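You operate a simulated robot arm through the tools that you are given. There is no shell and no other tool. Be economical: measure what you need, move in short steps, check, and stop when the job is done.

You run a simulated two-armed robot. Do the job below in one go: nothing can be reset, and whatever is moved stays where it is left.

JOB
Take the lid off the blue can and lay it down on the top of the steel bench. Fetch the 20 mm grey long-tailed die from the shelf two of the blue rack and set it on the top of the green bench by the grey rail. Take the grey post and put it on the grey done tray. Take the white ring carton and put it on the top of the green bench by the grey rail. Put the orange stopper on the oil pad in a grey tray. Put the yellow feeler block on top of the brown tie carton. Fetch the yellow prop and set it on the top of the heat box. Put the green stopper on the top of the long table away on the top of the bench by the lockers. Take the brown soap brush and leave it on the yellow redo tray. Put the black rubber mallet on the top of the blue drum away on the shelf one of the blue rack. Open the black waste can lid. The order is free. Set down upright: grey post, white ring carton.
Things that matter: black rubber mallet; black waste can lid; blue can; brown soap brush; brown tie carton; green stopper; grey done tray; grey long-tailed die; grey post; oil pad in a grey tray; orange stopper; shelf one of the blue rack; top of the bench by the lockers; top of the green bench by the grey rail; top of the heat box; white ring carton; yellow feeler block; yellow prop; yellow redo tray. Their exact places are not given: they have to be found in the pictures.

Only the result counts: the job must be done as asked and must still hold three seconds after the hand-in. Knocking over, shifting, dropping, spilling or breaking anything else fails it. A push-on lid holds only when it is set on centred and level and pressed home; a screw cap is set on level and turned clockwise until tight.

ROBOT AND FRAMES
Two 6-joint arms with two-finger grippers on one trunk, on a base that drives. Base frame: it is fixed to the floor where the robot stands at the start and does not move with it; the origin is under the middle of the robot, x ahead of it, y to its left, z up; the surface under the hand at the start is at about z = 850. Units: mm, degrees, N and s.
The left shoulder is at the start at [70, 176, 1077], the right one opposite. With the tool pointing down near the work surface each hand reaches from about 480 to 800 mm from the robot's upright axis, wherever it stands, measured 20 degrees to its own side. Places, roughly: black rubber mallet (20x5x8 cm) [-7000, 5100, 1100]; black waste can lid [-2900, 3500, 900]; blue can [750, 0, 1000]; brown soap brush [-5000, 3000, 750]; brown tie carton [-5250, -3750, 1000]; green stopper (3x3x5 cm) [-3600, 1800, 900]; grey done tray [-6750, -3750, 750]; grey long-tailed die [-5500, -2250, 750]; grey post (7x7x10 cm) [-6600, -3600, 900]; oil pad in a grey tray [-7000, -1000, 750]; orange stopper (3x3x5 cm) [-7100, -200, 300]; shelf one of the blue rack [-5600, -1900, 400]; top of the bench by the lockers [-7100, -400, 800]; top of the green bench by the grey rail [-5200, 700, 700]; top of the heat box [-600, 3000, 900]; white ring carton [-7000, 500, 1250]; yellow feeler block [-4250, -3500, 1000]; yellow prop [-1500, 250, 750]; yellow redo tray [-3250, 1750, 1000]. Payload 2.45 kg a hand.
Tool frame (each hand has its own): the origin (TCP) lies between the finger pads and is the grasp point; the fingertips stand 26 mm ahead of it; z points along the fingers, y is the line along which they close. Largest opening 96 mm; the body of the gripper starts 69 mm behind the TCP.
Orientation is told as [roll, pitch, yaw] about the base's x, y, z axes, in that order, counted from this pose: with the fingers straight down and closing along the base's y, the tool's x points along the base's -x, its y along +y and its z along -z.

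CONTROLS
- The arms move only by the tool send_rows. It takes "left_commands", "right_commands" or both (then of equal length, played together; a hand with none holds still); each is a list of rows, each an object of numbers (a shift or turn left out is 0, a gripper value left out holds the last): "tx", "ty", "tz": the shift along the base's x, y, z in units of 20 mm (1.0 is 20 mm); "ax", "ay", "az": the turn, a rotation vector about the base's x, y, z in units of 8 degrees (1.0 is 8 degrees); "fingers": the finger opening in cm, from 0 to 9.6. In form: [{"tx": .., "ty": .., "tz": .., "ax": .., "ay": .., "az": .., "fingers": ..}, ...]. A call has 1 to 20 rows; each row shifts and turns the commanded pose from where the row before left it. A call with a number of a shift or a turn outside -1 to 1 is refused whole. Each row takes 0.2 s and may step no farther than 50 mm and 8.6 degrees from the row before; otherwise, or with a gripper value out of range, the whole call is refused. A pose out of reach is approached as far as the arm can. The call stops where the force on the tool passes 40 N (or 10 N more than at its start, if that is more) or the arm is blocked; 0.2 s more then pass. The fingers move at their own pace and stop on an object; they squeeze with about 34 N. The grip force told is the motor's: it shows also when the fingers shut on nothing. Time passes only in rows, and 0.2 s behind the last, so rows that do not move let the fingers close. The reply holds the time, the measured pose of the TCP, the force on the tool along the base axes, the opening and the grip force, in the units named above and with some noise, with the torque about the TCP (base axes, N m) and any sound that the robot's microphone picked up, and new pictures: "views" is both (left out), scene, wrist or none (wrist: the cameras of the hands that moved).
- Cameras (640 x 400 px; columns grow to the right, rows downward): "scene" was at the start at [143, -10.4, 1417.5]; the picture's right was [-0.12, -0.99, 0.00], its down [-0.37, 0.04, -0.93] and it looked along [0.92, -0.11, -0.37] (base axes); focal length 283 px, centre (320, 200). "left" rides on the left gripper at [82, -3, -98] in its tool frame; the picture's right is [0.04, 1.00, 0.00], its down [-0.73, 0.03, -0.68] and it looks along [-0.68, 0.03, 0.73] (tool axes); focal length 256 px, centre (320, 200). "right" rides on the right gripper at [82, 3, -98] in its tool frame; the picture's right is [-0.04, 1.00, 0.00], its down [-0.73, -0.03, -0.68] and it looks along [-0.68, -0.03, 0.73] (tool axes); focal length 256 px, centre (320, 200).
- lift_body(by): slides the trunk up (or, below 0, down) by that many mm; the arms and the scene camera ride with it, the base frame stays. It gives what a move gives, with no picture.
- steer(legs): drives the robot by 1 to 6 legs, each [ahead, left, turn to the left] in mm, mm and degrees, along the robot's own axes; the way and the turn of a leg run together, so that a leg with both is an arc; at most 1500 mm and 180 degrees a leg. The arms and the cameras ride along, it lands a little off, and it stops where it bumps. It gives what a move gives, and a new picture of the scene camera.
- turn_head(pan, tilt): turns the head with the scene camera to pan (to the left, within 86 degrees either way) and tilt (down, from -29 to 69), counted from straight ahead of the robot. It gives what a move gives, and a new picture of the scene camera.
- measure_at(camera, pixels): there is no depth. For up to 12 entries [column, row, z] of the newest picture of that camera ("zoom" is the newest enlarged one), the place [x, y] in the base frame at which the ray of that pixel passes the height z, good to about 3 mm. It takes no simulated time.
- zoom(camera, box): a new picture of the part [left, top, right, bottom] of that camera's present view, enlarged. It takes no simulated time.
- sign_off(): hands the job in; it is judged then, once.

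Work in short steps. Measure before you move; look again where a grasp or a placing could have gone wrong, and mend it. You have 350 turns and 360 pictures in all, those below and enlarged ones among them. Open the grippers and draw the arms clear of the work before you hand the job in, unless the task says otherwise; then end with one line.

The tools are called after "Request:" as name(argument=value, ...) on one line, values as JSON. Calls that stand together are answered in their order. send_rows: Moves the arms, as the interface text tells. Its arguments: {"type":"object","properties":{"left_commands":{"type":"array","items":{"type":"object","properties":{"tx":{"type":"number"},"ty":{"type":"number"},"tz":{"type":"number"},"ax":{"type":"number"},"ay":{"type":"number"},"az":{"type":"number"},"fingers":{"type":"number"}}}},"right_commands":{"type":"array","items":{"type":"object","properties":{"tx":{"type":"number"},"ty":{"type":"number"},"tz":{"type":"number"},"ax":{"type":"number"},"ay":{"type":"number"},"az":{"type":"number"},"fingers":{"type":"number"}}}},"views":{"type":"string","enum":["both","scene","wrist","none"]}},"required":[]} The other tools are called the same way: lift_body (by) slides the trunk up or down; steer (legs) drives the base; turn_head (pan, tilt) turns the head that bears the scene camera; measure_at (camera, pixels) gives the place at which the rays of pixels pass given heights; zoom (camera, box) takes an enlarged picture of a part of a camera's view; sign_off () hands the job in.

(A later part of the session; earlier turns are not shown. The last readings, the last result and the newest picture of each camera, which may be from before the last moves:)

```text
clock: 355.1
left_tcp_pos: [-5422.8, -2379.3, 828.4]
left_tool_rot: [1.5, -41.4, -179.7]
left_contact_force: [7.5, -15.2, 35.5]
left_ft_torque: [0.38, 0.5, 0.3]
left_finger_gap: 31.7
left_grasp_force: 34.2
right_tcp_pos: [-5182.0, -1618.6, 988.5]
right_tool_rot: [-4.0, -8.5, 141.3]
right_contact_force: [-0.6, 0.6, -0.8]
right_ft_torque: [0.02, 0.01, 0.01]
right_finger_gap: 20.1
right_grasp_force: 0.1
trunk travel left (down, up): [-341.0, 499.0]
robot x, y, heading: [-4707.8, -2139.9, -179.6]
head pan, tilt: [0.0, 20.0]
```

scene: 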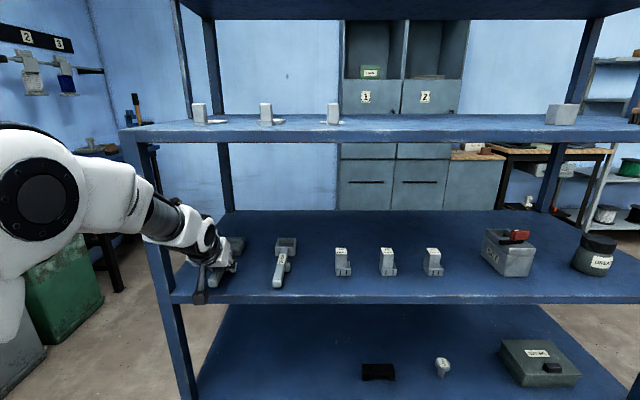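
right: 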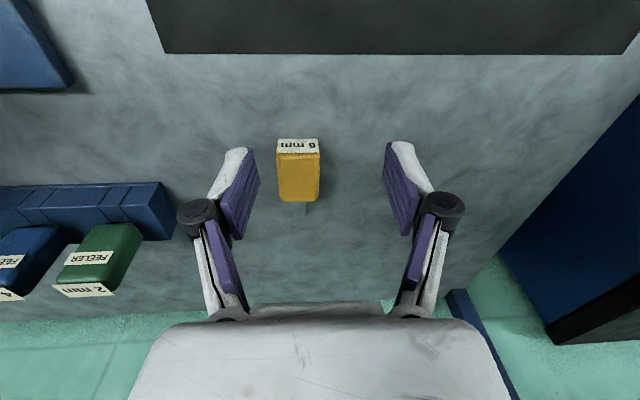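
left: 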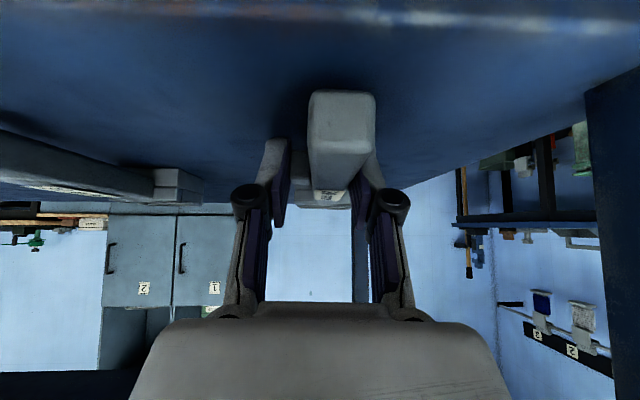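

Gripped at 31.7 mm (tail plus lug). Lift gently and check.

Request:
send_rows(left_commands=[{"tz": 0.4}, {"tz": 0.4}, {"tz": 0.4}, {"tz": 0.4}, {}], views="both")

```text
clock: 356.3
left_tcp_pos: [-5427.7, -2376.9, 853.9]
left_tool_rot: [1.8, -40.7, -179.7]
left_contact_force: [0.5, 0.3, -4.2]
left_ft_torque: [0.06, -0.48, 0.02]
left_finger_gap: 31.6
left_grasp_force: 34.2
right_tcp_pos: [-5187.1, -1617.3, 986.0]
right_tool_rot: [-4.3, -8.2, 141.4]
right_contact_force: [-0.9, 0.0, 0.0]
right_ft_torque: [0.01, 0.01, 0.0]
right_finger_gap: 20.1
right_grasp_force: 0.1
trunk travel left (down, up): [-341.0, 499.0]
robot x, y, heading: [-4705.9, -2146.6, -179.8]
head pan, tilt: [0.0, 20.0]
```

scene: 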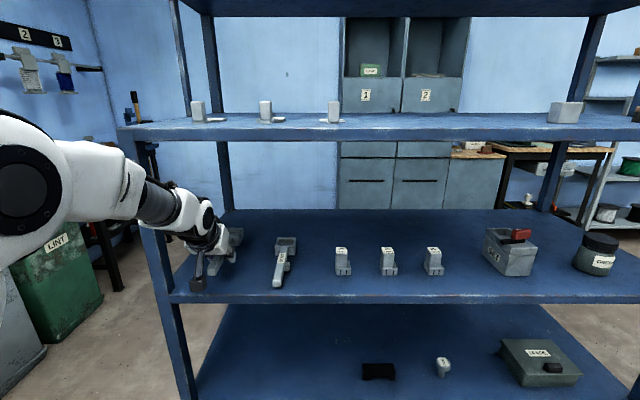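
left: 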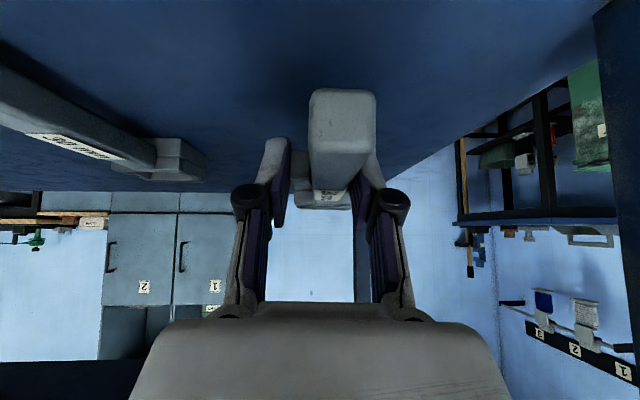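

Lifted (≈4 N). Raise a bit more and back the robot out.

Request:
send_rows(left_commands=[{"tz": 0.7}, {"tz": 0.7}], views="none")

Request:
steer(legs=[[-450, 0, 0]])

```text
clock: 356.9
left_tcp_pos: [-5427.8, -2378.5, 880.7]
left_tool_rot: [1.8, -40.7, -179.9]
left_contact_force: [0.9, 1.3, -5.5]
left_ft_torque: [0.03, -0.44, -0.02]
left_finger_gap: 31.6
left_grasp_force: 33.8
right_tcp_pos: [-5185.9, -1615.7, 986.0]
right_tool_rot: [-4.4, -8.1, 141.4]
right_contact_force: [-0.2, -0.2, -0.2]
right_ft_torque: [0.03, -0.01, 0.0]
right_finger_gap: 20.1
right_grasp_force: 0.2
trunk travel left (down, up): [-341.0, 499.0]
robot x, y, heading: [-4704.8, -2142.3, -179.9]
head pan, tilt: [0.0, 20.0]
```

```text
clock: 359.6
left_tcp_pos: [-4970.7, -2377.4, 882.3]
left_tool_rot: [1.6, -40.8, -179.7]
left_contact_force: [-0.6, 0.1, -4.6]
left_ft_torque: [0.07, -0.5, -0.03]
left_finger_gap: 31.6
left_grasp_force: 34.2
right_tcp_pos: [-4732.0, -1616.2, 985.4]
right_tool_rot: [-4.2, -8.2, 141.3]
right_contact_force: [0.7, -0.2, 0.4]
right_ft_torque: [-0.03, 0.03, -0.03]
right_finger_gap: 20.1
right_grasp_force: 0.1
trunk travel left (down, up): [-341.0, 499.0]
robot x, y, heading: [-4249.4, -2144.7, -179.7]
head pan, tilt: [0.0, 20.0]
```

scene: 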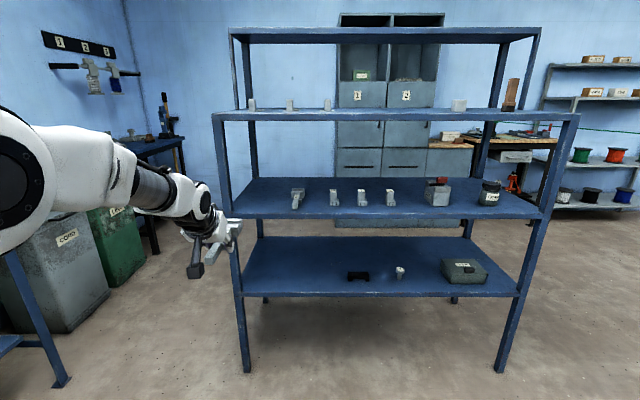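

Die is out. Turn right to face north, shift west of the floor rail, and advance toward the green bench.

Request:
steer(legs=[[0, 0, -90], [0, 450, 0], [1000, 0, 0]])

Request:
lift_body(by=200)

Request:
turn_head(pan=10, tilt=25)

```text
clock: 371.1
left_tcp_pos: [-4950.9, -399.2, 879.9]
left_tool_rot: [1.6, -40.8, 90.4]
left_contact_force: [0.2, -0.3, -4.4]
left_ft_torque: [-0.5, -0.07, 0.0]
left_finger_gap: 31.7
left_grasp_force: 34.2
right_tcp_pos: [-4189.3, -636.0, 984.4]
right_tool_rot: [-4.3, -8.2, 51.6]
right_contact_force: [-0.4, 0.8, 0.5]
right_ft_torque: [-0.01, 0.04, 0.06]
right_finger_gap: 20.0
right_grasp_force: 0.0
trunk travel left (down, up): [-341.0, 499.0]
robot x, y, heading: [-4715.3, -1120.2, 90.5]
head pan, tilt: [0.0, 20.0]
```

scene: 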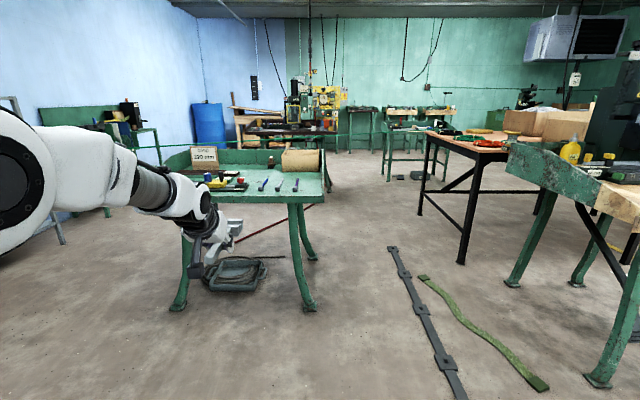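

```text
clock: 373.2
left_tcp_pos: [-4950.4, -399.9, 1081.2]
left_tool_rot: [1.7, -40.8, 90.4]
left_contact_force: [-0.1, 0.4, -4.5]
left_ft_torque: [-0.47, -0.06, -0.02]
left_finger_gap: 31.7
left_grasp_force: 34.3
right_tcp_pos: [-4188.5, -637.3, 1186.0]
right_tool_rot: [-4.4, -8.2, 51.5]
right_contact_force: [-0.5, -0.1, -1.5]
right_ft_torque: [0.03, 0.03, -0.05]
right_finger_gap: 20.0
right_grasp_force: 0.0
trunk travel left (down, up): [-541.0, 299.0]
robot x, y, heading: [-4713.8, -1125.0, 90.2]
head pan, tilt: [0.0, 20.0]
```

```text
clock: 373.9
left_tcp_pos: [-4951.9, -399.3, 1081.6]
left_tool_rot: [1.7, -40.9, 90.4]
left_contact_force: [0.5, -0.2, -4.6]
left_ft_torque: [-0.52, -0.09, 0.0]
left_finger_gap: 31.7
left_grasp_force: 33.6
right_tcp_pos: [-4189.4, -638.2, 1183.7]
right_tool_rot: [-4.4, -8.3, 51.5]
right_contact_force: [-0.1, -0.5, 0.5]
right_ft_torque: [0.02, -0.01, -0.02]
right_finger_gap: 19.8
right_grasp_force: 0.1
trunk travel left (down, up): [-541.0, 299.0]
robot x, y, heading: [-4714.5, -1119.8, 90.0]
head pan, tilt: [10.0, 25.0]
```

scene: 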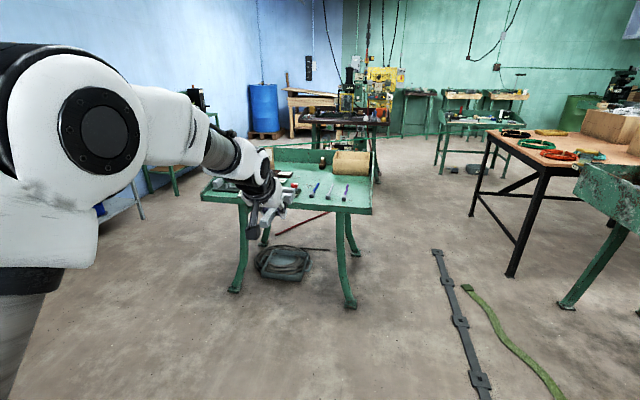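

Request:
measure_at(camera="scene", pixels=[[237, 289, 0], [352, 306, 0], [203, 198, 740], [372, 213, 740], [372, 213, 780], [330, 195, 740]])

Request:
zoom(camera="scene", box=[190, 130, 390, 230])

```text
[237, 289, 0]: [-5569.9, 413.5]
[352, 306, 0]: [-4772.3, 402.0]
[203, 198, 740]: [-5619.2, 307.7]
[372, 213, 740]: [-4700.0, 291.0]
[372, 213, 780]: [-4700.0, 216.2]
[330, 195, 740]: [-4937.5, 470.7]
```

```text
3.20 times, centred on (290, 180) of scene
```

zoom: 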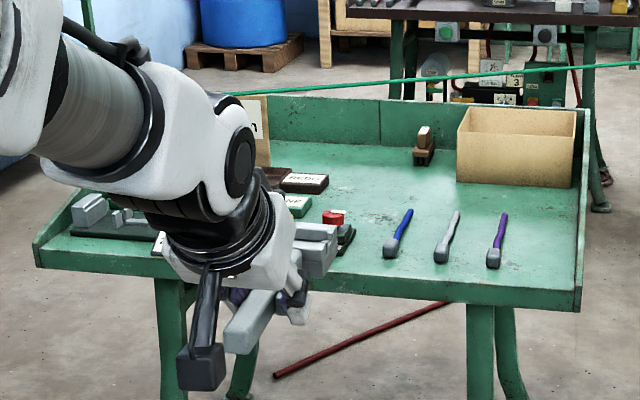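

Approach the green bench (top ≈740) and look down at it.

Request:
steer(legs=[[900, 100, 0]])

Request:
turn_head(pan=10, tilt=45)

```text
clock: 378.7
left_tcp_pos: [-5035.8, 495.4, 1080.7]
left_tool_rot: [1.7, -40.9, 89.4]
left_contact_force: [-0.1, 0.6, -4.1]
left_ft_torque: [-0.5, 0.02, -0.01]
left_finger_gap: 31.4
left_grasp_force: 33.9
right_tcp_pos: [-4276.5, 243.7, 1184.4]
right_tool_rot: [-4.3, -8.1, 50.6]
right_contact_force: [-0.7, 0.0, -0.5]
right_ft_torque: [0.01, 0.02, 0.02]
right_finger_gap: 20.0
right_grasp_force: 0.0
trunk travel left (down, up): [-541.0, 299.0]
robot x, y, heading: [-4810.9, -229.6, 89.1]
head pan, tilt: [10.0, 25.0]
```

scene: 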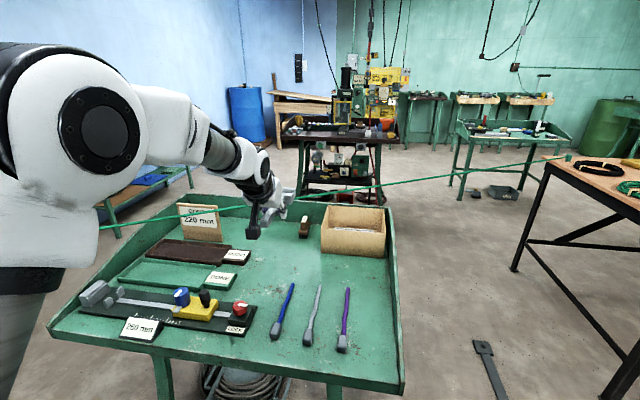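

```text
clock: 379.5
left_tcp_pos: [-5035.4, 495.5, 1080.9]
left_tool_rot: [1.7, -40.8, 89.5]
left_contact_force: [-0.8, -0.2, -4.0]
left_ft_torque: [-0.45, -0.03, -0.01]
left_finger_gap: 31.6
left_grasp_force: 34.2
right_tcp_pos: [-4276.5, 243.7, 1185.0]
right_tool_rot: [-4.4, -8.2, 50.6]
right_contact_force: [-0.9, -0.1, 0.2]
right_ft_torque: [0.02, 0.01, -0.03]
right_finger_gap: 19.9
right_grasp_force: 0.0
trunk travel left (down, up): [-541.0, 299.0]
robot x, y, heading: [-4809.3, -231.4, 89.2]
head pan, tilt: [10.0, 45.0]
```

scene: 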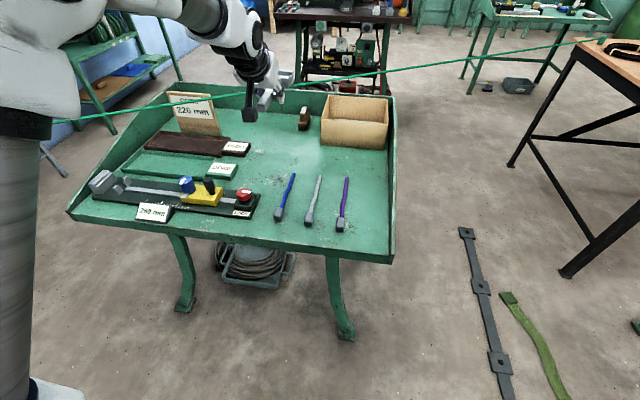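

There's a stretched green line across the bench behind the hand. Get its location from wrist and scene views.

Request:
send_rows(left_commands=[{"tx": 0}], views="wrist")

Request:
measure_at(camera="scene", pixels=[[330, 78, 800], [330, 78, 900], [330, 78, 1000], [210, 97, 800], [210, 97, 900], [210, 97, 1000], [395, 258, 740], [68, 213, 740], [285, 195, 740], [240, 172, 740], [303, 125, 745], [322, 140, 740], [228, 155, 740]])

```text
clock: 379.9
left_tcp_pos: [-5034.2, 496.1, 1081.2]
left_tool_rot: [1.6, -40.9, 89.4]
left_contact_force: [-0.2, -0.5, -4.0]
left_ft_torque: [-0.45, -0.05, -0.02]
left_finger_gap: 31.5
left_grasp_force: 33.9
right_tcp_pos: [-4278.3, 244.4, 1185.4]
right_tool_rot: [-4.2, -8.1, 50.6]
right_contact_force: [0.3, -0.5, 0.8]
right_ft_torque: [-0.01, -0.02, 0.02]
right_finger_gap: 20.2
right_grasp_force: 0.1
trunk travel left (down, up): [-541.0, 299.0]
robot x, y, heading: [-4810.6, -229.7, 89.3]
head pan, tilt: [10.0, 45.0]
```

left: 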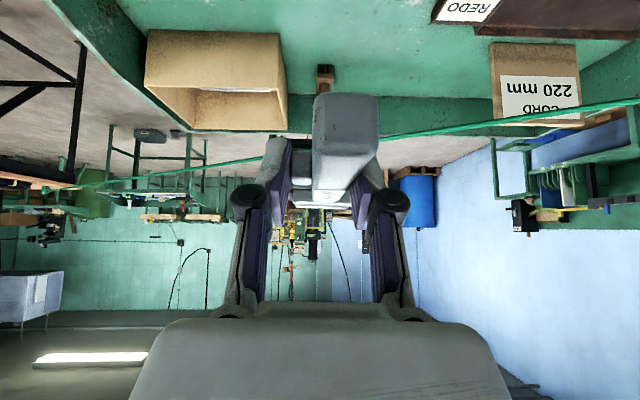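

```text
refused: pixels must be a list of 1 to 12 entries
```

Request:
measure_at(camera="scene", pixels=[[330, 78, 800], [330, 78, 900], [210, 97, 800], [210, 97, 900], [395, 258, 740], [68, 213, 740], [285, 195, 740], [240, 172, 740], [303, 125, 745], [322, 143, 740], [600, 40, 800], [347, 200, 740]])

Request:
measure_at(camera="left", pixels=[[440, 127, 800], [440, 127, 900], [440, 127, 950], [540, 116, 800], [540, 116, 900], [180, 172, 900], [240, 162, 900]])

```text
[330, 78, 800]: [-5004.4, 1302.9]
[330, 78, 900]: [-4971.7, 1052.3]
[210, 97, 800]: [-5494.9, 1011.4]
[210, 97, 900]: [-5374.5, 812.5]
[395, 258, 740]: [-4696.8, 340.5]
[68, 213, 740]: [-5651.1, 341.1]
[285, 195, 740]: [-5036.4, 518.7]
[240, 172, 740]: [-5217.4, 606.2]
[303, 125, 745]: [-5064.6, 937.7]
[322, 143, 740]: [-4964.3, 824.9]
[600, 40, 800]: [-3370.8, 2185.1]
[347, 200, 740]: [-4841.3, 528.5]
```

```text
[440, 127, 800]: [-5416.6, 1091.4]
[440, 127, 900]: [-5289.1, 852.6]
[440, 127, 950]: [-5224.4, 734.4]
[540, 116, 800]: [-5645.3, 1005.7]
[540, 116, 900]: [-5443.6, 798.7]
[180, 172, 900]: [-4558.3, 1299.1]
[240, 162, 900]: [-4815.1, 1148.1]
```

The line is well beyond (y≈1010 at x=−5040). Free spot at about (−5095, 690). Drive 210 ahead, 50 left.

Request:
steer(legs=[[200, 55, 0]])

Request:
turn_head(pan=20, tilt=50)

```text
clock: 381.5
left_tcp_pos: [-5086.7, 699.8, 1081.3]
left_tool_rot: [1.7, -40.8, 89.4]
left_contact_force: [-0.3, 1.0, -4.7]
left_ft_torque: [-0.51, -0.02, -0.02]
left_finger_gap: 31.9
left_grasp_force: 34.4
right_tcp_pos: [-4330.5, 448.6, 1185.8]
right_tool_rot: [-4.4, -8.1, 50.6]
right_contact_force: [0.1, 0.4, 0.1]
right_ft_torque: [-0.01, -0.01, 0.05]
right_finger_gap: 20.0
right_grasp_force: 0.0
trunk travel left (down, up): [-541.0, 299.0]
robot x, y, heading: [-4864.4, -24.6, 89.2]
head pan, tilt: [10.0, 45.0]
```

scene: 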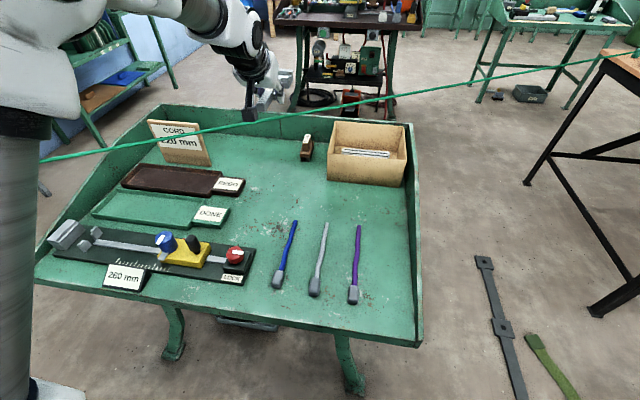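

```text
clock: 382.3
left_tcp_pos: [-5088.1, 699.4, 1079.8]
left_tool_rot: [1.8, -40.7, 89.4]
left_contact_force: [0.0, 0.2, -5.1]
left_ft_torque: [-0.47, -0.03, 0.06]
left_finger_gap: 31.7
left_grasp_force: 34.3
right_tcp_pos: [-4330.7, 447.8, 1185.9]
right_tool_rot: [-4.3, -8.2, 50.5]
right_contact_force: [0.2, 0.2, -0.4]
right_ft_torque: [-0.01, 0.03, -0.01]
right_finger_gap: 20.1
right_grasp_force: 0.1
trunk travel left (down, up): [-541.0, 299.0]
robot x, y, heading: [-4865.3, -26.5, 89.5]
head pan, tilt: [20.0, 50.0]
```

scene: 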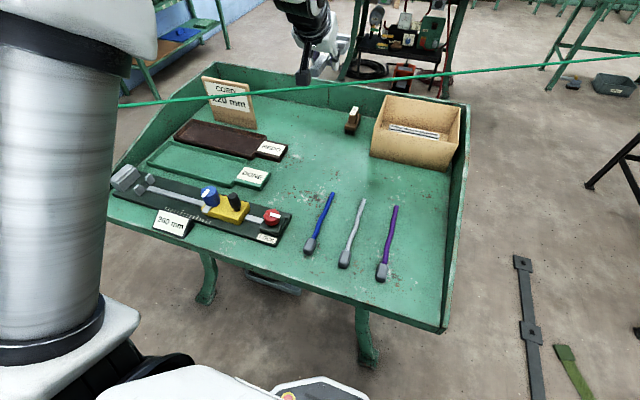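

Request:
measure_at(camera="scene", pixels=[[353, 132, 740], [285, 155, 740], [270, 183, 740], [292, 222, 740], [332, 195, 740], [312, 250, 740], [370, 155, 740], [393, 272, 740], [380, 83, 900], [250, 97, 900], [330, 160, 740], [438, 330, 740]])

```text
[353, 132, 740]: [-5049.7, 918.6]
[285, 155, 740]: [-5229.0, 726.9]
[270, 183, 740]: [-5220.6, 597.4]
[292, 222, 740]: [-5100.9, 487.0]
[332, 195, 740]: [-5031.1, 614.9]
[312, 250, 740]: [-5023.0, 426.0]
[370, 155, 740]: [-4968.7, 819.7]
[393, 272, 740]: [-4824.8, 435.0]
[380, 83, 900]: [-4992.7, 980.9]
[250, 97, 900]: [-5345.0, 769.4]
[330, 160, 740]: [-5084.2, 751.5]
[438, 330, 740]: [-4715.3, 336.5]
```

The line height is uncertain (z 890–1000). Take a wrist view from here to pin it down before lowering.

Request:
send_rows(left_commands=[{"tx": 0}], views="both")

Request:
zoom(camera="scene", box=[200, 0, 460, 160])

```text
clock: 382.7
left_tcp_pos: [-5087.1, 699.2, 1080.9]
left_tool_rot: [1.6, -40.7, 89.4]
left_contact_force: [-0.1, 0.2, -4.5]
left_ft_torque: [-0.45, -0.03, 0.0]
left_finger_gap: 31.9
left_grasp_force: 34.2
right_tcp_pos: [-4329.9, 447.6, 1185.2]
right_tool_rot: [-4.4, -8.3, 50.6]
right_contact_force: [0.3, -0.7, 0.0]
right_ft_torque: [0.0, -0.01, 0.02]
right_finger_gap: 19.7
right_grasp_force: 0.1
trunk travel left (down, up): [-541.0, 299.0]
robot x, y, heading: [-4864.6, -25.0, 89.4]
head pan, tilt: [20.0, 50.0]
```

scene: 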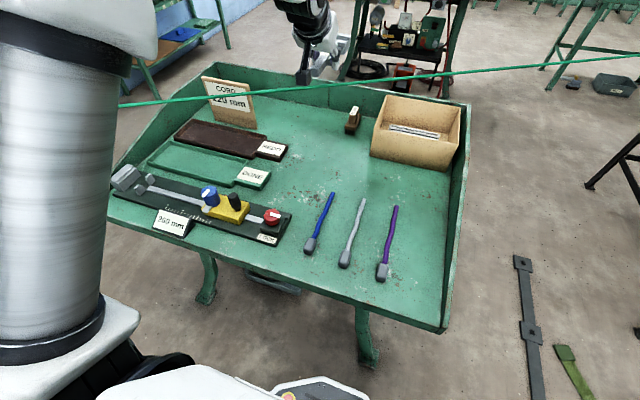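
left: 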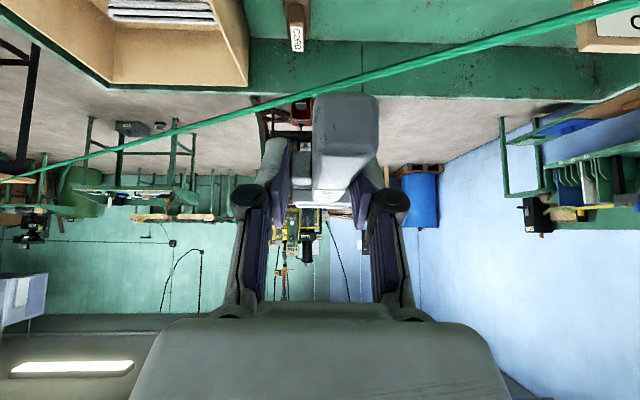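

```text
2.46 times, centred on (330, 80) of scene
```

zoom: 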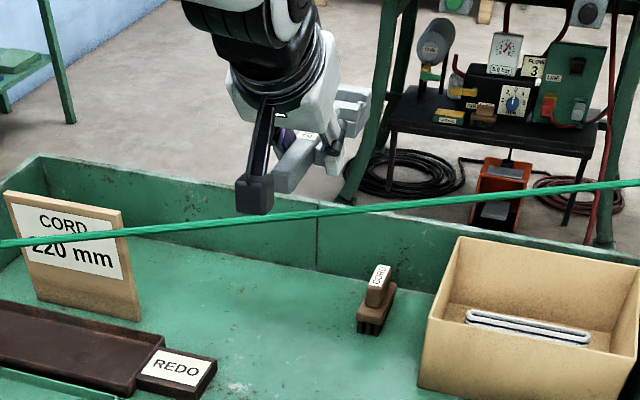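

Request:
measure_at(camera="left", pixels=[[440, 53, 900], [540, 23, 900], [240, 113, 900], [120, 146, 900], [440, 53, 980], [540, 23, 980], [240, 113, 980]])

```text
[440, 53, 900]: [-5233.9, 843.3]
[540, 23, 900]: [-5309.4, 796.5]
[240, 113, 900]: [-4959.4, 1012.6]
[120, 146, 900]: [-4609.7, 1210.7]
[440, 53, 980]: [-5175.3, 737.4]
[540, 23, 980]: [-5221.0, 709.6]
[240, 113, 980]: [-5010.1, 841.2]
```

The line is at about z≈938, y≈858 here—clear if I lower at y≈660. Move there and descend.

Request:
send_rows(left_commands=[{"tx": 0.4, "ty": -1, "tz": -0.5}, {"tx": 0.4, "ty": -0.95, "tz": -1}, {"tz": -1}, {"tz": -1}, {"tz": -1}, {"tz": -1}, {"tz": -1}, {"tz": -1}, {"tz": -1}, {"tz": -1}, {"tz": -1}, {"tz": -1}, {}], views="both")

```text
clock: 385.5
left_tcp_pos: [-5071.2, 660.1, 852.6]
left_tool_rot: [1.7, -40.9, 89.4]
left_contact_force: [0.7, -0.1, -5.2]
left_ft_torque: [-0.49, -0.02, -0.04]
left_finger_gap: 31.8
left_grasp_force: 33.8
left hand out of reach, approached as far as the arm can: row 7
right_tcp_pos: [-4329.4, 447.2, 1185.0]
right_tool_rot: [-4.4, -8.1, 50.5]
right_contact_force: [-0.1, 0.1, -0.3]
right_ft_torque: [0.06, -0.03, 0.01]
right_finger_gap: 19.8
right_grasp_force: 0.1
trunk travel left (down, up): [-541.0, 299.0]
robot x, y, heading: [-4860.8, -26.5, 89.2]
head pan, tilt: [20.0, 50.0]
```

scene: 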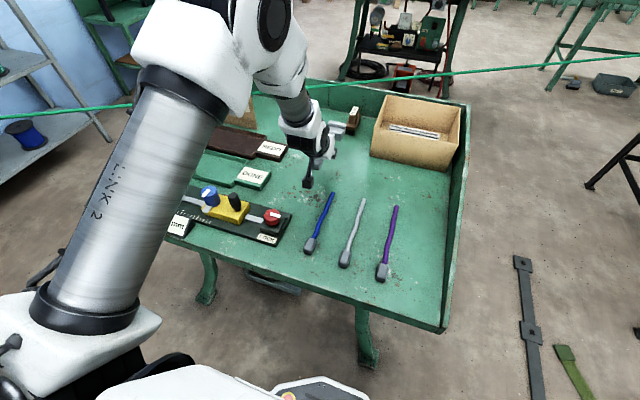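
left: 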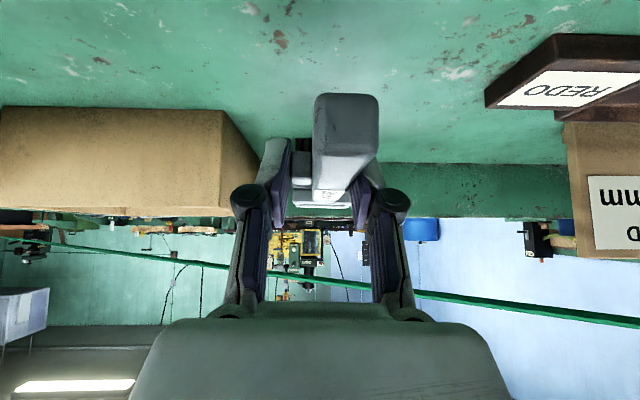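

Lower the rest with the trunk (keeps the arm posture): −60 mm.

Request:
lift_body(by=-60)

Request:
send_rows(left_commands=[{"tz": -0.3}, {"tz": -0.2}, {"tz": -0.2}, {"tz": -0.2}, {"tz": -0.2}, {"tz": -0.2}, {"tz": -0.2}], views="both")

```text
clock: 386.5
left_tcp_pos: [-5072.0, 659.1, 791.7]
left_tool_rot: [1.7, -40.9, 89.4]
left_contact_force: [0.2, -0.3, -3.2]
left_ft_torque: [-0.5, 0.01, 0.0]
left_finger_gap: 31.6
left_grasp_force: 34.0
right_tcp_pos: [-4329.9, 446.2, 1125.1]
right_tool_rot: [-4.3, -8.2, 50.5]
right_contact_force: [-0.4, -0.1, 0.1]
right_ft_torque: [0.03, -0.01, 0.02]
right_finger_gap: 20.0
right_grasp_force: 0.2
trunk travel left (down, up): [-481.0, 359.0]
robot x, y, heading: [-4868.8, -25.0, 89.2]
head pan, tilt: [20.0, 50.0]
```

```text
clock: 388.1
left_tcp_pos: [-5072.5, 658.5, 768.0]
left_tool_rot: [1.7, -41.5, 89.5]
left_contact_force: [-5.3, 0.2, 25.6]
left_ft_torque: [0.48, -0.53, 0.19]
left_finger_gap: 31.6
left_grasp_force: 34.5
right_tcp_pos: [-4328.8, 444.2, 1127.3]
right_tool_rot: [-4.1, -8.4, 50.4]
right_contact_force: [0.0, 0.6, 0.1]
right_ft_torque: [0.03, -0.02, 0.01]
right_finger_gap: 20.0
right_grasp_force: 0.1
trunk travel left (down, up): [-481.0, 359.0]
robot x, y, heading: [-4861.1, -23.7, 89.2]
head pan, tilt: [20.0, 50.0]
```

scene: 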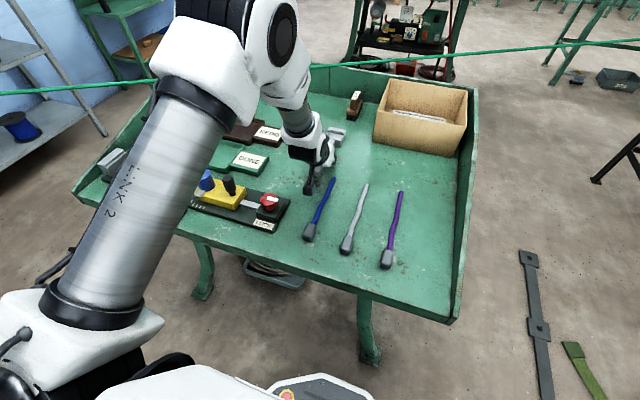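
left: 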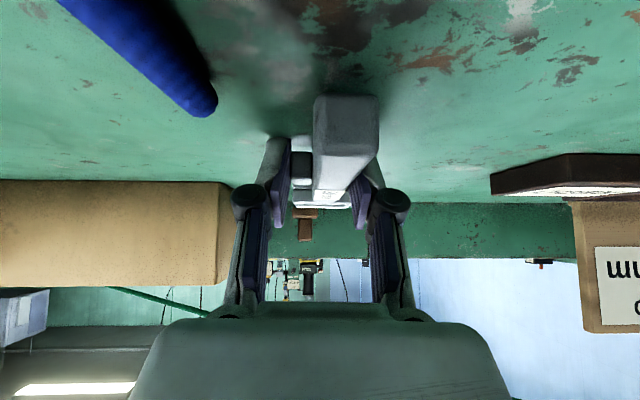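

Contact made. Open and withdraw backward-up along the tool axis.

Request:
send_rows(left_commands=[{"tz": 0.1}, {"fingers": 5}, {"fingers": 6}, {"ty": -0.3, "tz": 0.4}, {"ty": -0.5, "tz": 0.8}, {"ty": -0.5, "tz": 1}, {"ty": -0.5, "tz": 1}, {"tz": 1}, {"tz": 1}, {"tz": 1}, {}], views="both")

```text
clock: 390.5
left_tcp_pos: [-5071.9, 622.7, 888.8]
left_tool_rot: [1.6, -40.8, 89.4]
left_contact_force: [0.6, 0.3, 0.2]
left_ft_torque: [0.03, -0.01, 0.01]
left_finger_gap: 60.0
left_grasp_force: 0.0
right_tcp_pos: [-4329.6, 446.9, 1125.6]
right_tool_rot: [-4.3, -8.2, 50.5]
right_contact_force: [-0.2, 0.2, 0.6]
right_ft_torque: [-0.03, 0.02, -0.04]
right_finger_gap: 20.1
right_grasp_force: 0.1
trunk travel left (down, up): [-481.0, 359.0]
robot x, y, heading: [-4863.3, -24.6, 89.3]
head pan, tilt: [20.0, 50.0]
```

scene: 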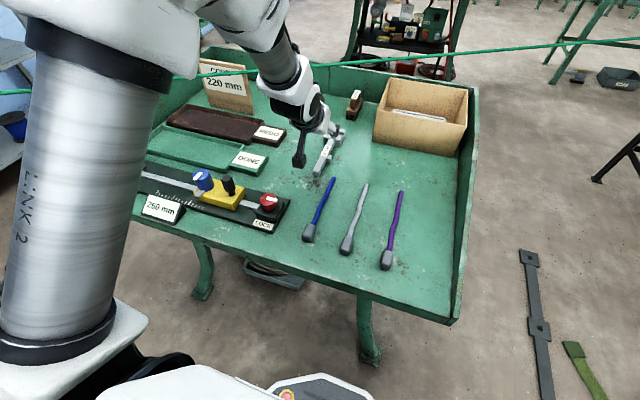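
left: 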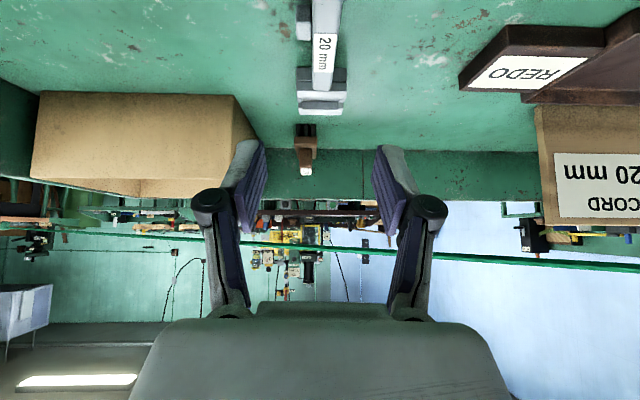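

Die is placed. The rope divides the room, so I need to see its ends. Back away, then look right and left.

Request:
steer(legs=[[-400, 0, 0]])

Request:
turn_head(pan=-50, tilt=20)

Request:
measure_at(camera="scene", pixels=[[10, 60, 0]])

```text
clock: 392.9
left_tcp_pos: [-5074.1, 226.1, 888.9]
left_tool_rot: [1.8, -40.8, 88.7]
left_contact_force: [-0.2, 0.7, 0.0]
left_ft_torque: [-0.01, -0.03, 0.02]
left_finger_gap: 60.0
left_grasp_force: 0.2
right_tcp_pos: [-4331.8, 43.5, 1124.8]
right_tool_rot: [-4.3, -8.2, 50.0]
right_contact_force: [-0.4, -0.3, 0.6]
right_ft_torque: [0.05, 0.0, 0.03]
right_finger_gap: 19.9
right_grasp_force: 0.1
trunk travel left (down, up): [-481.0, 359.0]
robot x, y, heading: [-4867.8, -425.1, 88.6]
head pan, tilt: [20.0, 50.0]
```

scene: 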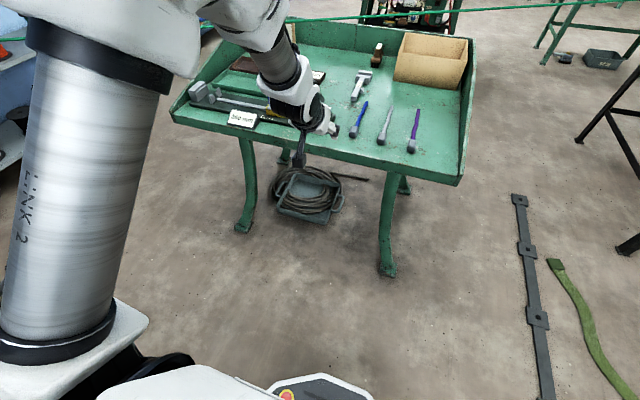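

```text
clock: 394.4
left_tcp_pos: [-5073.8, 226.0, 889.2]
left_tool_rot: [1.7, -40.8, 88.7]
left_contact_force: [0.0, -0.7, 0.4]
left_ft_torque: [-0.01, 0.03, 0.0]
left_finger_gap: 59.9
left_grasp_force: 0.1
right_tcp_pos: [-4331.8, 43.0, 1124.7]
right_tool_rot: [-4.1, -8.2, 50.0]
right_contact_force: [-0.3, -0.4, 0.4]
right_ft_torque: [0.01, 0.0, 0.02]
right_finger_gap: 20.2
right_grasp_force: 0.0
trunk travel left (down, up): [-481.0, 359.0]
robot x, y, heading: [-4871.7, -424.3, 88.9]
head pan, tilt: [-50.0, 20.0]
```

scene: 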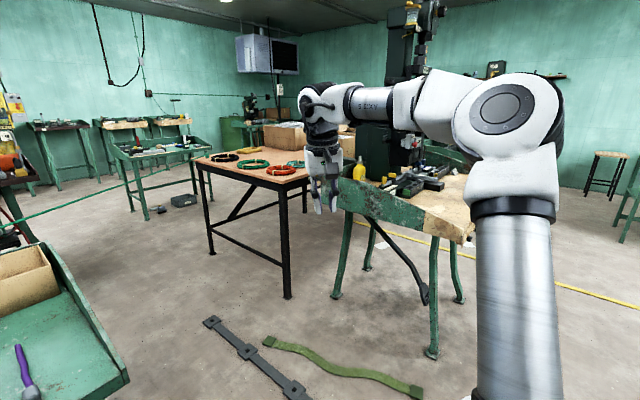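

```text
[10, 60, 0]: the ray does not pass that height
```

Request:
measure_at(camera="scene", pixels=[[287, 297, 0], [212, 252, 0], [195, 158, 850], [195, 158, 900], [290, 183, 800], [290, 183, 850], [100, 187, 900], [100, 187, 940], [20, 212, 940], [340, 297, 0], [432, 355, 0], [330, 190, 850]])

Request:
turn_head(pan=80, tilt=15)

```text
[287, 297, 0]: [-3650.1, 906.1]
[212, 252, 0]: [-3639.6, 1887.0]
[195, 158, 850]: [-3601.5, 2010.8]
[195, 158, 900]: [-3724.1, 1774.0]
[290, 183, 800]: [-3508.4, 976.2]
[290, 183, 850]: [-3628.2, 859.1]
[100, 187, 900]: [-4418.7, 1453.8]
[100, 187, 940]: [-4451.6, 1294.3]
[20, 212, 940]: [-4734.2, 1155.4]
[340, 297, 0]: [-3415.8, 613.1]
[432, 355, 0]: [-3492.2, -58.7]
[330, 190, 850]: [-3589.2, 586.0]
```

```text
clock: 396.5
left_tcp_pos: [-5073.5, 224.8, 889.3]
left_tool_rot: [1.7, -40.9, 88.8]
left_contact_force: [-0.2, -0.1, -0.5]
left_ft_torque: [-0.02, -0.02, -0.01]
left_finger_gap: 59.9
left_grasp_force: 0.0
right_tcp_pos: [-4331.9, 43.1, 1124.8]
right_tool_rot: [-4.2, -8.3, 50.0]
right_contact_force: [-0.5, 0.7, -0.2]
right_ft_torque: [0.03, 0.04, 0.0]
right_finger_gap: 20.1
right_grasp_force: 0.1
trunk travel left (down, up): [-481.0, 359.0]
robot x, y, heading: [-4869.6, -424.6, 89.0]
head pan, tilt: [80.0, 15.0]
```

scene: 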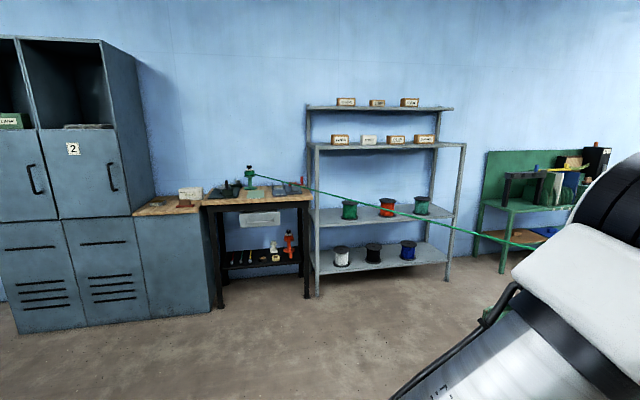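

The aisle by the yellow floor line (x≈−2040, between the long table's east end at −2400 and the machine table at −1690) leads north. Untilt the left tool first, then raise the trunk.

Request:
send_rows(left_commands=[{"tz": 0.8, "ty": -0.3}, {"tz": 0.8, "ax": -0.7}, {"tz": 0.8, "ax": -0.8}, {"tz": 0.8, "ax": -0.8}, {"ax": -0.8}, {"ax": -0.8}, {"ax": -0.8}, {"ax": -0.4}, {}], views="none")

Request:
lift_body(by=300)

Request:
steer(legs=[[-1330, 200, 0], [0, -900, 0], [450, -1000, 0], [450, -900, 0]])

```text
clock: 398.5
left_tcp_pos: [-5072.6, 219.6, 953.4]
left_tool_rot: [1.0, 0.1, 89.1]
left_contact_force: [0.5, 0.9, 0.1]
left_ft_torque: [0.01, -0.02, 0.0]
left_finger_gap: 60.1
left_grasp_force: 0.0
right_tcp_pos: [-4331.7, 43.7, 1125.4]
right_tool_rot: [-4.1, -8.2, 49.9]
right_contact_force: [1.1, 0.4, 0.0]
right_ft_torque: [0.01, 0.02, -0.02]
right_finger_gap: 20.4
right_grasp_force: 0.1
trunk travel left (down, up): [-481.0, 359.0]
robot x, y, heading: [-4866.7, -425.5, 88.7]
head pan, tilt: [80.0, 15.0]
```

```text
clock: 401.5
left_tcp_pos: [-5072.6, 220.1, 1253.0]
left_tool_rot: [1.0, 0.0, 89.1]
left_contact_force: [0.7, 0.0, 0.1]
left_ft_torque: [-0.02, 0.0, 0.01]
left_finger_gap: 60.0
left_grasp_force: 0.1
right_tcp_pos: [-4331.4, 43.7, 1423.9]
right_tool_rot: [-4.3, -8.2, 50.0]
right_contact_force: [-0.3, -0.4, -0.1]
right_ft_torque: [0.0, 0.03, -0.01]
right_finger_gap: 20.0
right_grasp_force: 0.2
trunk travel left (down, up): [-781.0, 59.0]
robot x, y, heading: [-4874.3, -425.1, 88.8]
head pan, tilt: [80.0, 15.0]
```

```text
clock: 422.5
left_tcp_pos: [-2495.5, -196.1, 1253.1]
left_tool_rot: [1.0, 0.0, 90.5]
left_contact_force: [-1.0, 0.0, -0.3]
left_ft_torque: [-0.01, 0.0, -0.02]
left_finger_gap: 60.2
left_grasp_force: 0.1
right_tcp_pos: [-1749.9, -355.1, 1425.5]
right_tool_rot: [-4.3, -8.2, 51.5]
right_contact_force: [-0.7, -0.6, 0.7]
right_ft_torque: [-0.02, 0.03, -0.03]
right_finger_gap: 19.9
right_grasp_force: 0.0
trunk travel left (down, up): [-781.0, 59.0]
robot x, y, heading: [-2274.1, -833.7, 90.2]
head pan, tilt: [80.0, 15.0]
```

scene: 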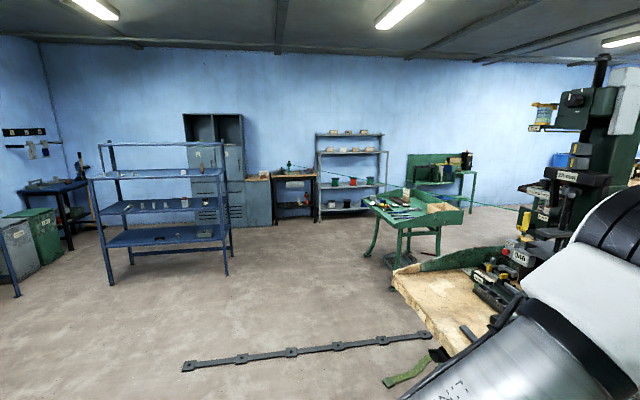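

Request:
turn_head(pan=-10, tilt=25)

```text
clock: 424.2
left_tcp_pos: [-2495.3, -196.1, 1252.9]
left_tool_rot: [1.1, 0.0, 90.7]
left_contact_force: [-0.3, 0.8, -0.5]
left_ft_torque: [-0.02, 0.02, -0.01]
left_finger_gap: 60.0
left_grasp_force: 0.1
right_tcp_pos: [-1749.8, -354.6, 1426.0]
right_tool_rot: [-4.3, -8.2, 51.5]
right_contact_force: [0.0, 0.1, 0.0]
right_ft_torque: [-0.01, 0.02, 0.01]
right_finger_gap: 20.1
right_grasp_force: 0.1
trunk travel left (down, up): [-781.0, 59.0]
robot x, y, heading: [-2279.4, -838.1, 90.4]
head pan, tilt: [-10.0, 25.0]
```

scene: 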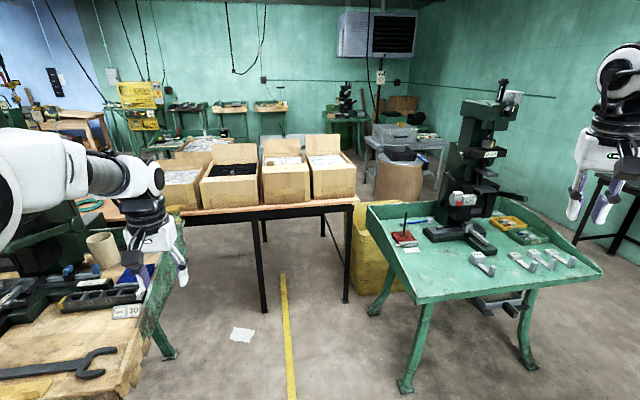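

Request:
measure_at(camera="scene", pixels=[[346, 302, 0], [264, 311, 0], [373, 315, 0], [357, 200, 850], [368, 207, 741], [352, 283, 0], [165, 355, 0], [140, 265, 850], [324, 235, 0], [400, 285, 0]])

```text
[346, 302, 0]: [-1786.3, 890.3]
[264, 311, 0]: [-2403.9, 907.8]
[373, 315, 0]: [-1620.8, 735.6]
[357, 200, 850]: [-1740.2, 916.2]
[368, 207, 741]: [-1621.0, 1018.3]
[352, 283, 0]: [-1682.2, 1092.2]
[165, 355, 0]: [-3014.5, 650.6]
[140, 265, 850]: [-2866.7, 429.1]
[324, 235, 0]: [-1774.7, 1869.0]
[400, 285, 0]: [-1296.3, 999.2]
```

The long table's east end leaves no gap. The remaining way north is between barrel and heat table; drive there and measure precisely.

Request:
steer(legs=[[100, -1100, 0], [50, -1040, -0.5], [1400, 0, 0], [1300, 0, 0]])

Request:
turn_head(pan=55, tilt=50)

```text
clock: 447.6
left_tcp_pos: [-318.0, 2673.0, 1254.1]
left_tool_rot: [1.0, 0.0, 89.1]
left_contact_force: [1.0, 0.3, -0.1]
left_ft_torque: [0.02, 0.02, 0.0]
left_finger_gap: 60.1
left_grasp_force: 0.0
right_tcp_pos: [423.7, 2495.1, 1425.6]
right_tool_rot: [-4.2, -8.2, 49.9]
right_contact_force: [-0.1, -0.9, -0.8]
right_ft_torque: [0.0, 0.01, -0.02]
right_finger_gap: 20.0
right_grasp_force: 0.0
trunk travel left (down, up): [-781.0, 59.0]
robot x, y, heading: [-112.2, 2026.9, 88.6]
head pan, tilt: [-10.0, 25.0]
```

scene: 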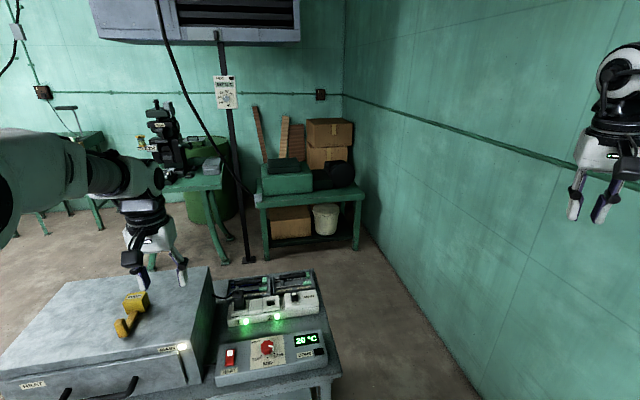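

```text
clock: 448.9
left_tcp_pos: [-315.2, 2674.7, 1253.3]
left_tool_rot: [1.1, 0.0, 89.1]
left_contact_force: [-0.6, 1.0, 0.3]
left_ft_torque: [0.02, 0.02, 0.0]
left_finger_gap: 59.8
left_grasp_force: 0.1
right_tcp_pos: [423.6, 2497.4, 1424.9]
right_tool_rot: [-4.3, -8.1, 49.9]
right_contact_force: [-0.1, -0.3, 0.1]
right_ft_torque: [-0.01, 0.02, 0.01]
right_finger_gap: 19.7
right_grasp_force: 0.2
trunk travel left (down, up): [-781.0, 59.0]
robot x, y, heading: [-113.0, 2029.5, 89.0]
head pan, tilt: [55.0, 50.0]
```

scene: 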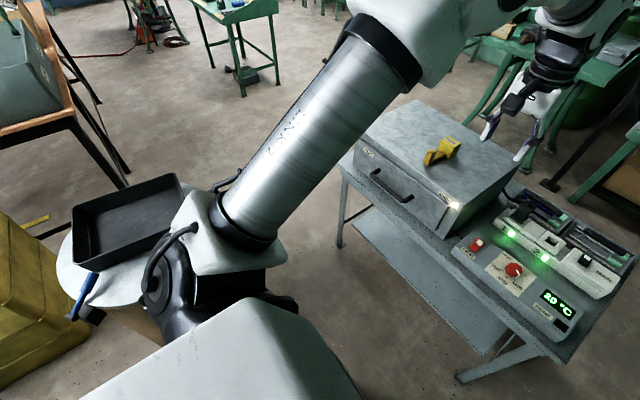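

Look ahead to measure the area behind (north of) the heat table as an alternative route.

Request:
turn_head(pan=5, tilt=30)

Request:
measure_at(camera="scene", pixels=[[320, 300, 0]])

```text
clock: 450.1
left_tcp_pos: [-316.5, 2673.9, 1252.5]
left_tool_rot: [1.0, 0.0, 89.1]
left_contact_force: [0.7, -0.1, -0.2]
left_ft_torque: [0.0, 0.0, -0.02]
left_finger_gap: 60.1
left_grasp_force: 0.1
right_tcp_pos: [424.4, 2496.9, 1426.6]
right_tool_rot: [-4.4, -8.2, 50.1]
right_contact_force: [0.9, -0.1, -0.4]
right_ft_torque: [0.01, -0.03, -0.01]
right_finger_gap: 20.0
right_grasp_force: 0.2
trunk travel left (down, up): [-781.0, 59.0]
robot x, y, heading: [-116.4, 2029.6, 88.9]
head pan, tilt: [5.0, 30.0]
```

scene: 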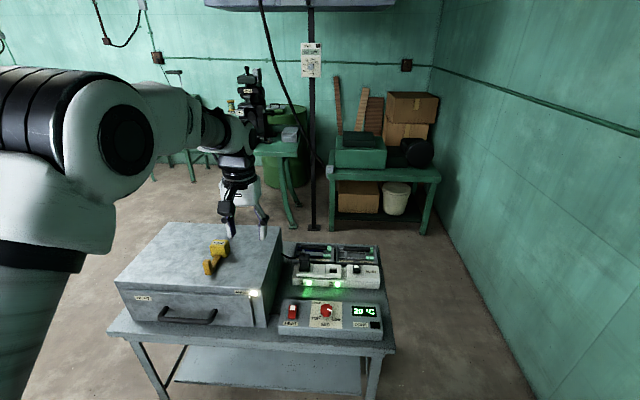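

```text
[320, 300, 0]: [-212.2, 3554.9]
```

Request:
measure_at(camera="scene", pixels=[[313, 228, 0], [293, 227, 0], [331, 231, 0], [423, 231, 0], [240, 228, 0], [383, 249, 797], [375, 249, 797], [520, 340, 0], [395, 352, 797], [108, 333, 797], [330, 168, 740], [293, 148, 740]])

```text
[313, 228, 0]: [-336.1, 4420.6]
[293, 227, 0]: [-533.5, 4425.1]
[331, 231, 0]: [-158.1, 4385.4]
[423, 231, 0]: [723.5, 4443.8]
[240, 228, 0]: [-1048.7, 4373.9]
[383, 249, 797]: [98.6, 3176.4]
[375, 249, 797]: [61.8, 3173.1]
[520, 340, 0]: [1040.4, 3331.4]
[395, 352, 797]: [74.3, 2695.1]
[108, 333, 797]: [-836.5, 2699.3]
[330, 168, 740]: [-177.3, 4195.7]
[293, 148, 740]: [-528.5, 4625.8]
```

There is over a metre free behind the heat table and 940 mm between it and the east wall. Turn west first, reverse east, strafe north past the table, and then go west.

Request:
steer(legs=[[0, 0, 91], [-660, 0, 0], [0, -850, 0], [0, -800, 0]])

Request:
turn_head(pan=0, tilt=25)

```text
clock: 465.6
left_tcp_pos: [-104.4, 3485.5, 1252.7]
left_tool_rot: [0.9, 0.0, 179.4]
left_contact_force: [0.0, -0.1, -0.4]
left_ft_torque: [-0.03, 0.0, -0.03]
left_finger_gap: 60.2
left_grasp_force: 0.0
right_tcp_pos: [67.3, 4227.7, 1426.6]
right_tool_rot: [-4.3, -8.3, 140.3]
right_contact_force: [1.4, 0.0, -0.1]
right_ft_torque: [0.02, -0.01, -0.01]
right_finger_gap: 20.0
right_grasp_force: 0.0
trunk travel left (down, up): [-781.0, 59.0]
robot x, y, heading: [539.5, 3691.6, 179.1]
head pan, tilt: [5.0, 30.0]
```

scene: 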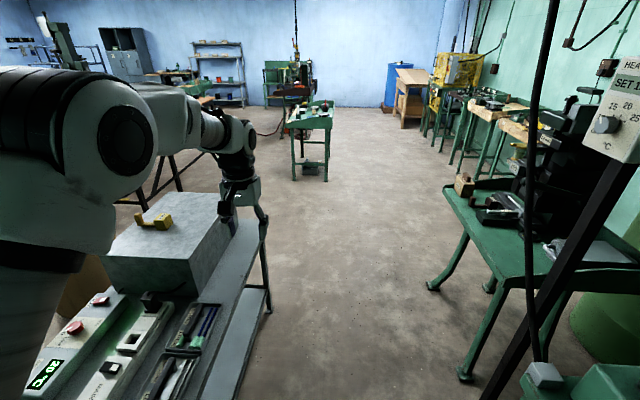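

```text
clock: 466.3
left_tcp_pos: [-104.7, 3487.7, 1253.5]
left_tool_rot: [1.0, 0.0, 179.4]
left_contact_force: [-0.2, -0.2, 0.3]
left_ft_torque: [-0.01, -0.04, -0.03]
left_finger_gap: 60.0
left_grasp_force: 0.0
right_tcp_pos: [68.1, 4228.8, 1425.2]
right_tool_rot: [-4.3, -8.2, 140.2]
right_contact_force: [0.5, -0.9, 0.1]
right_ft_torque: [-0.02, 0.0, 0.01]
right_finger_gap: 20.0
right_grasp_force: 0.1
trunk travel left (down, up): [-781.0, 59.0]
robot x, y, heading: [537.0, 3695.6, 179.1]
head pan, tilt: [0.0, 25.0]
```

scene: 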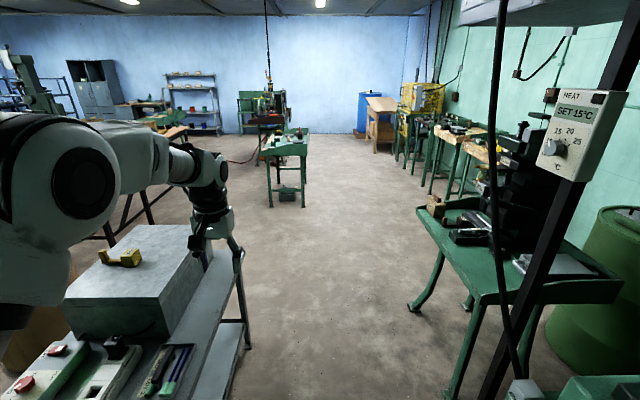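

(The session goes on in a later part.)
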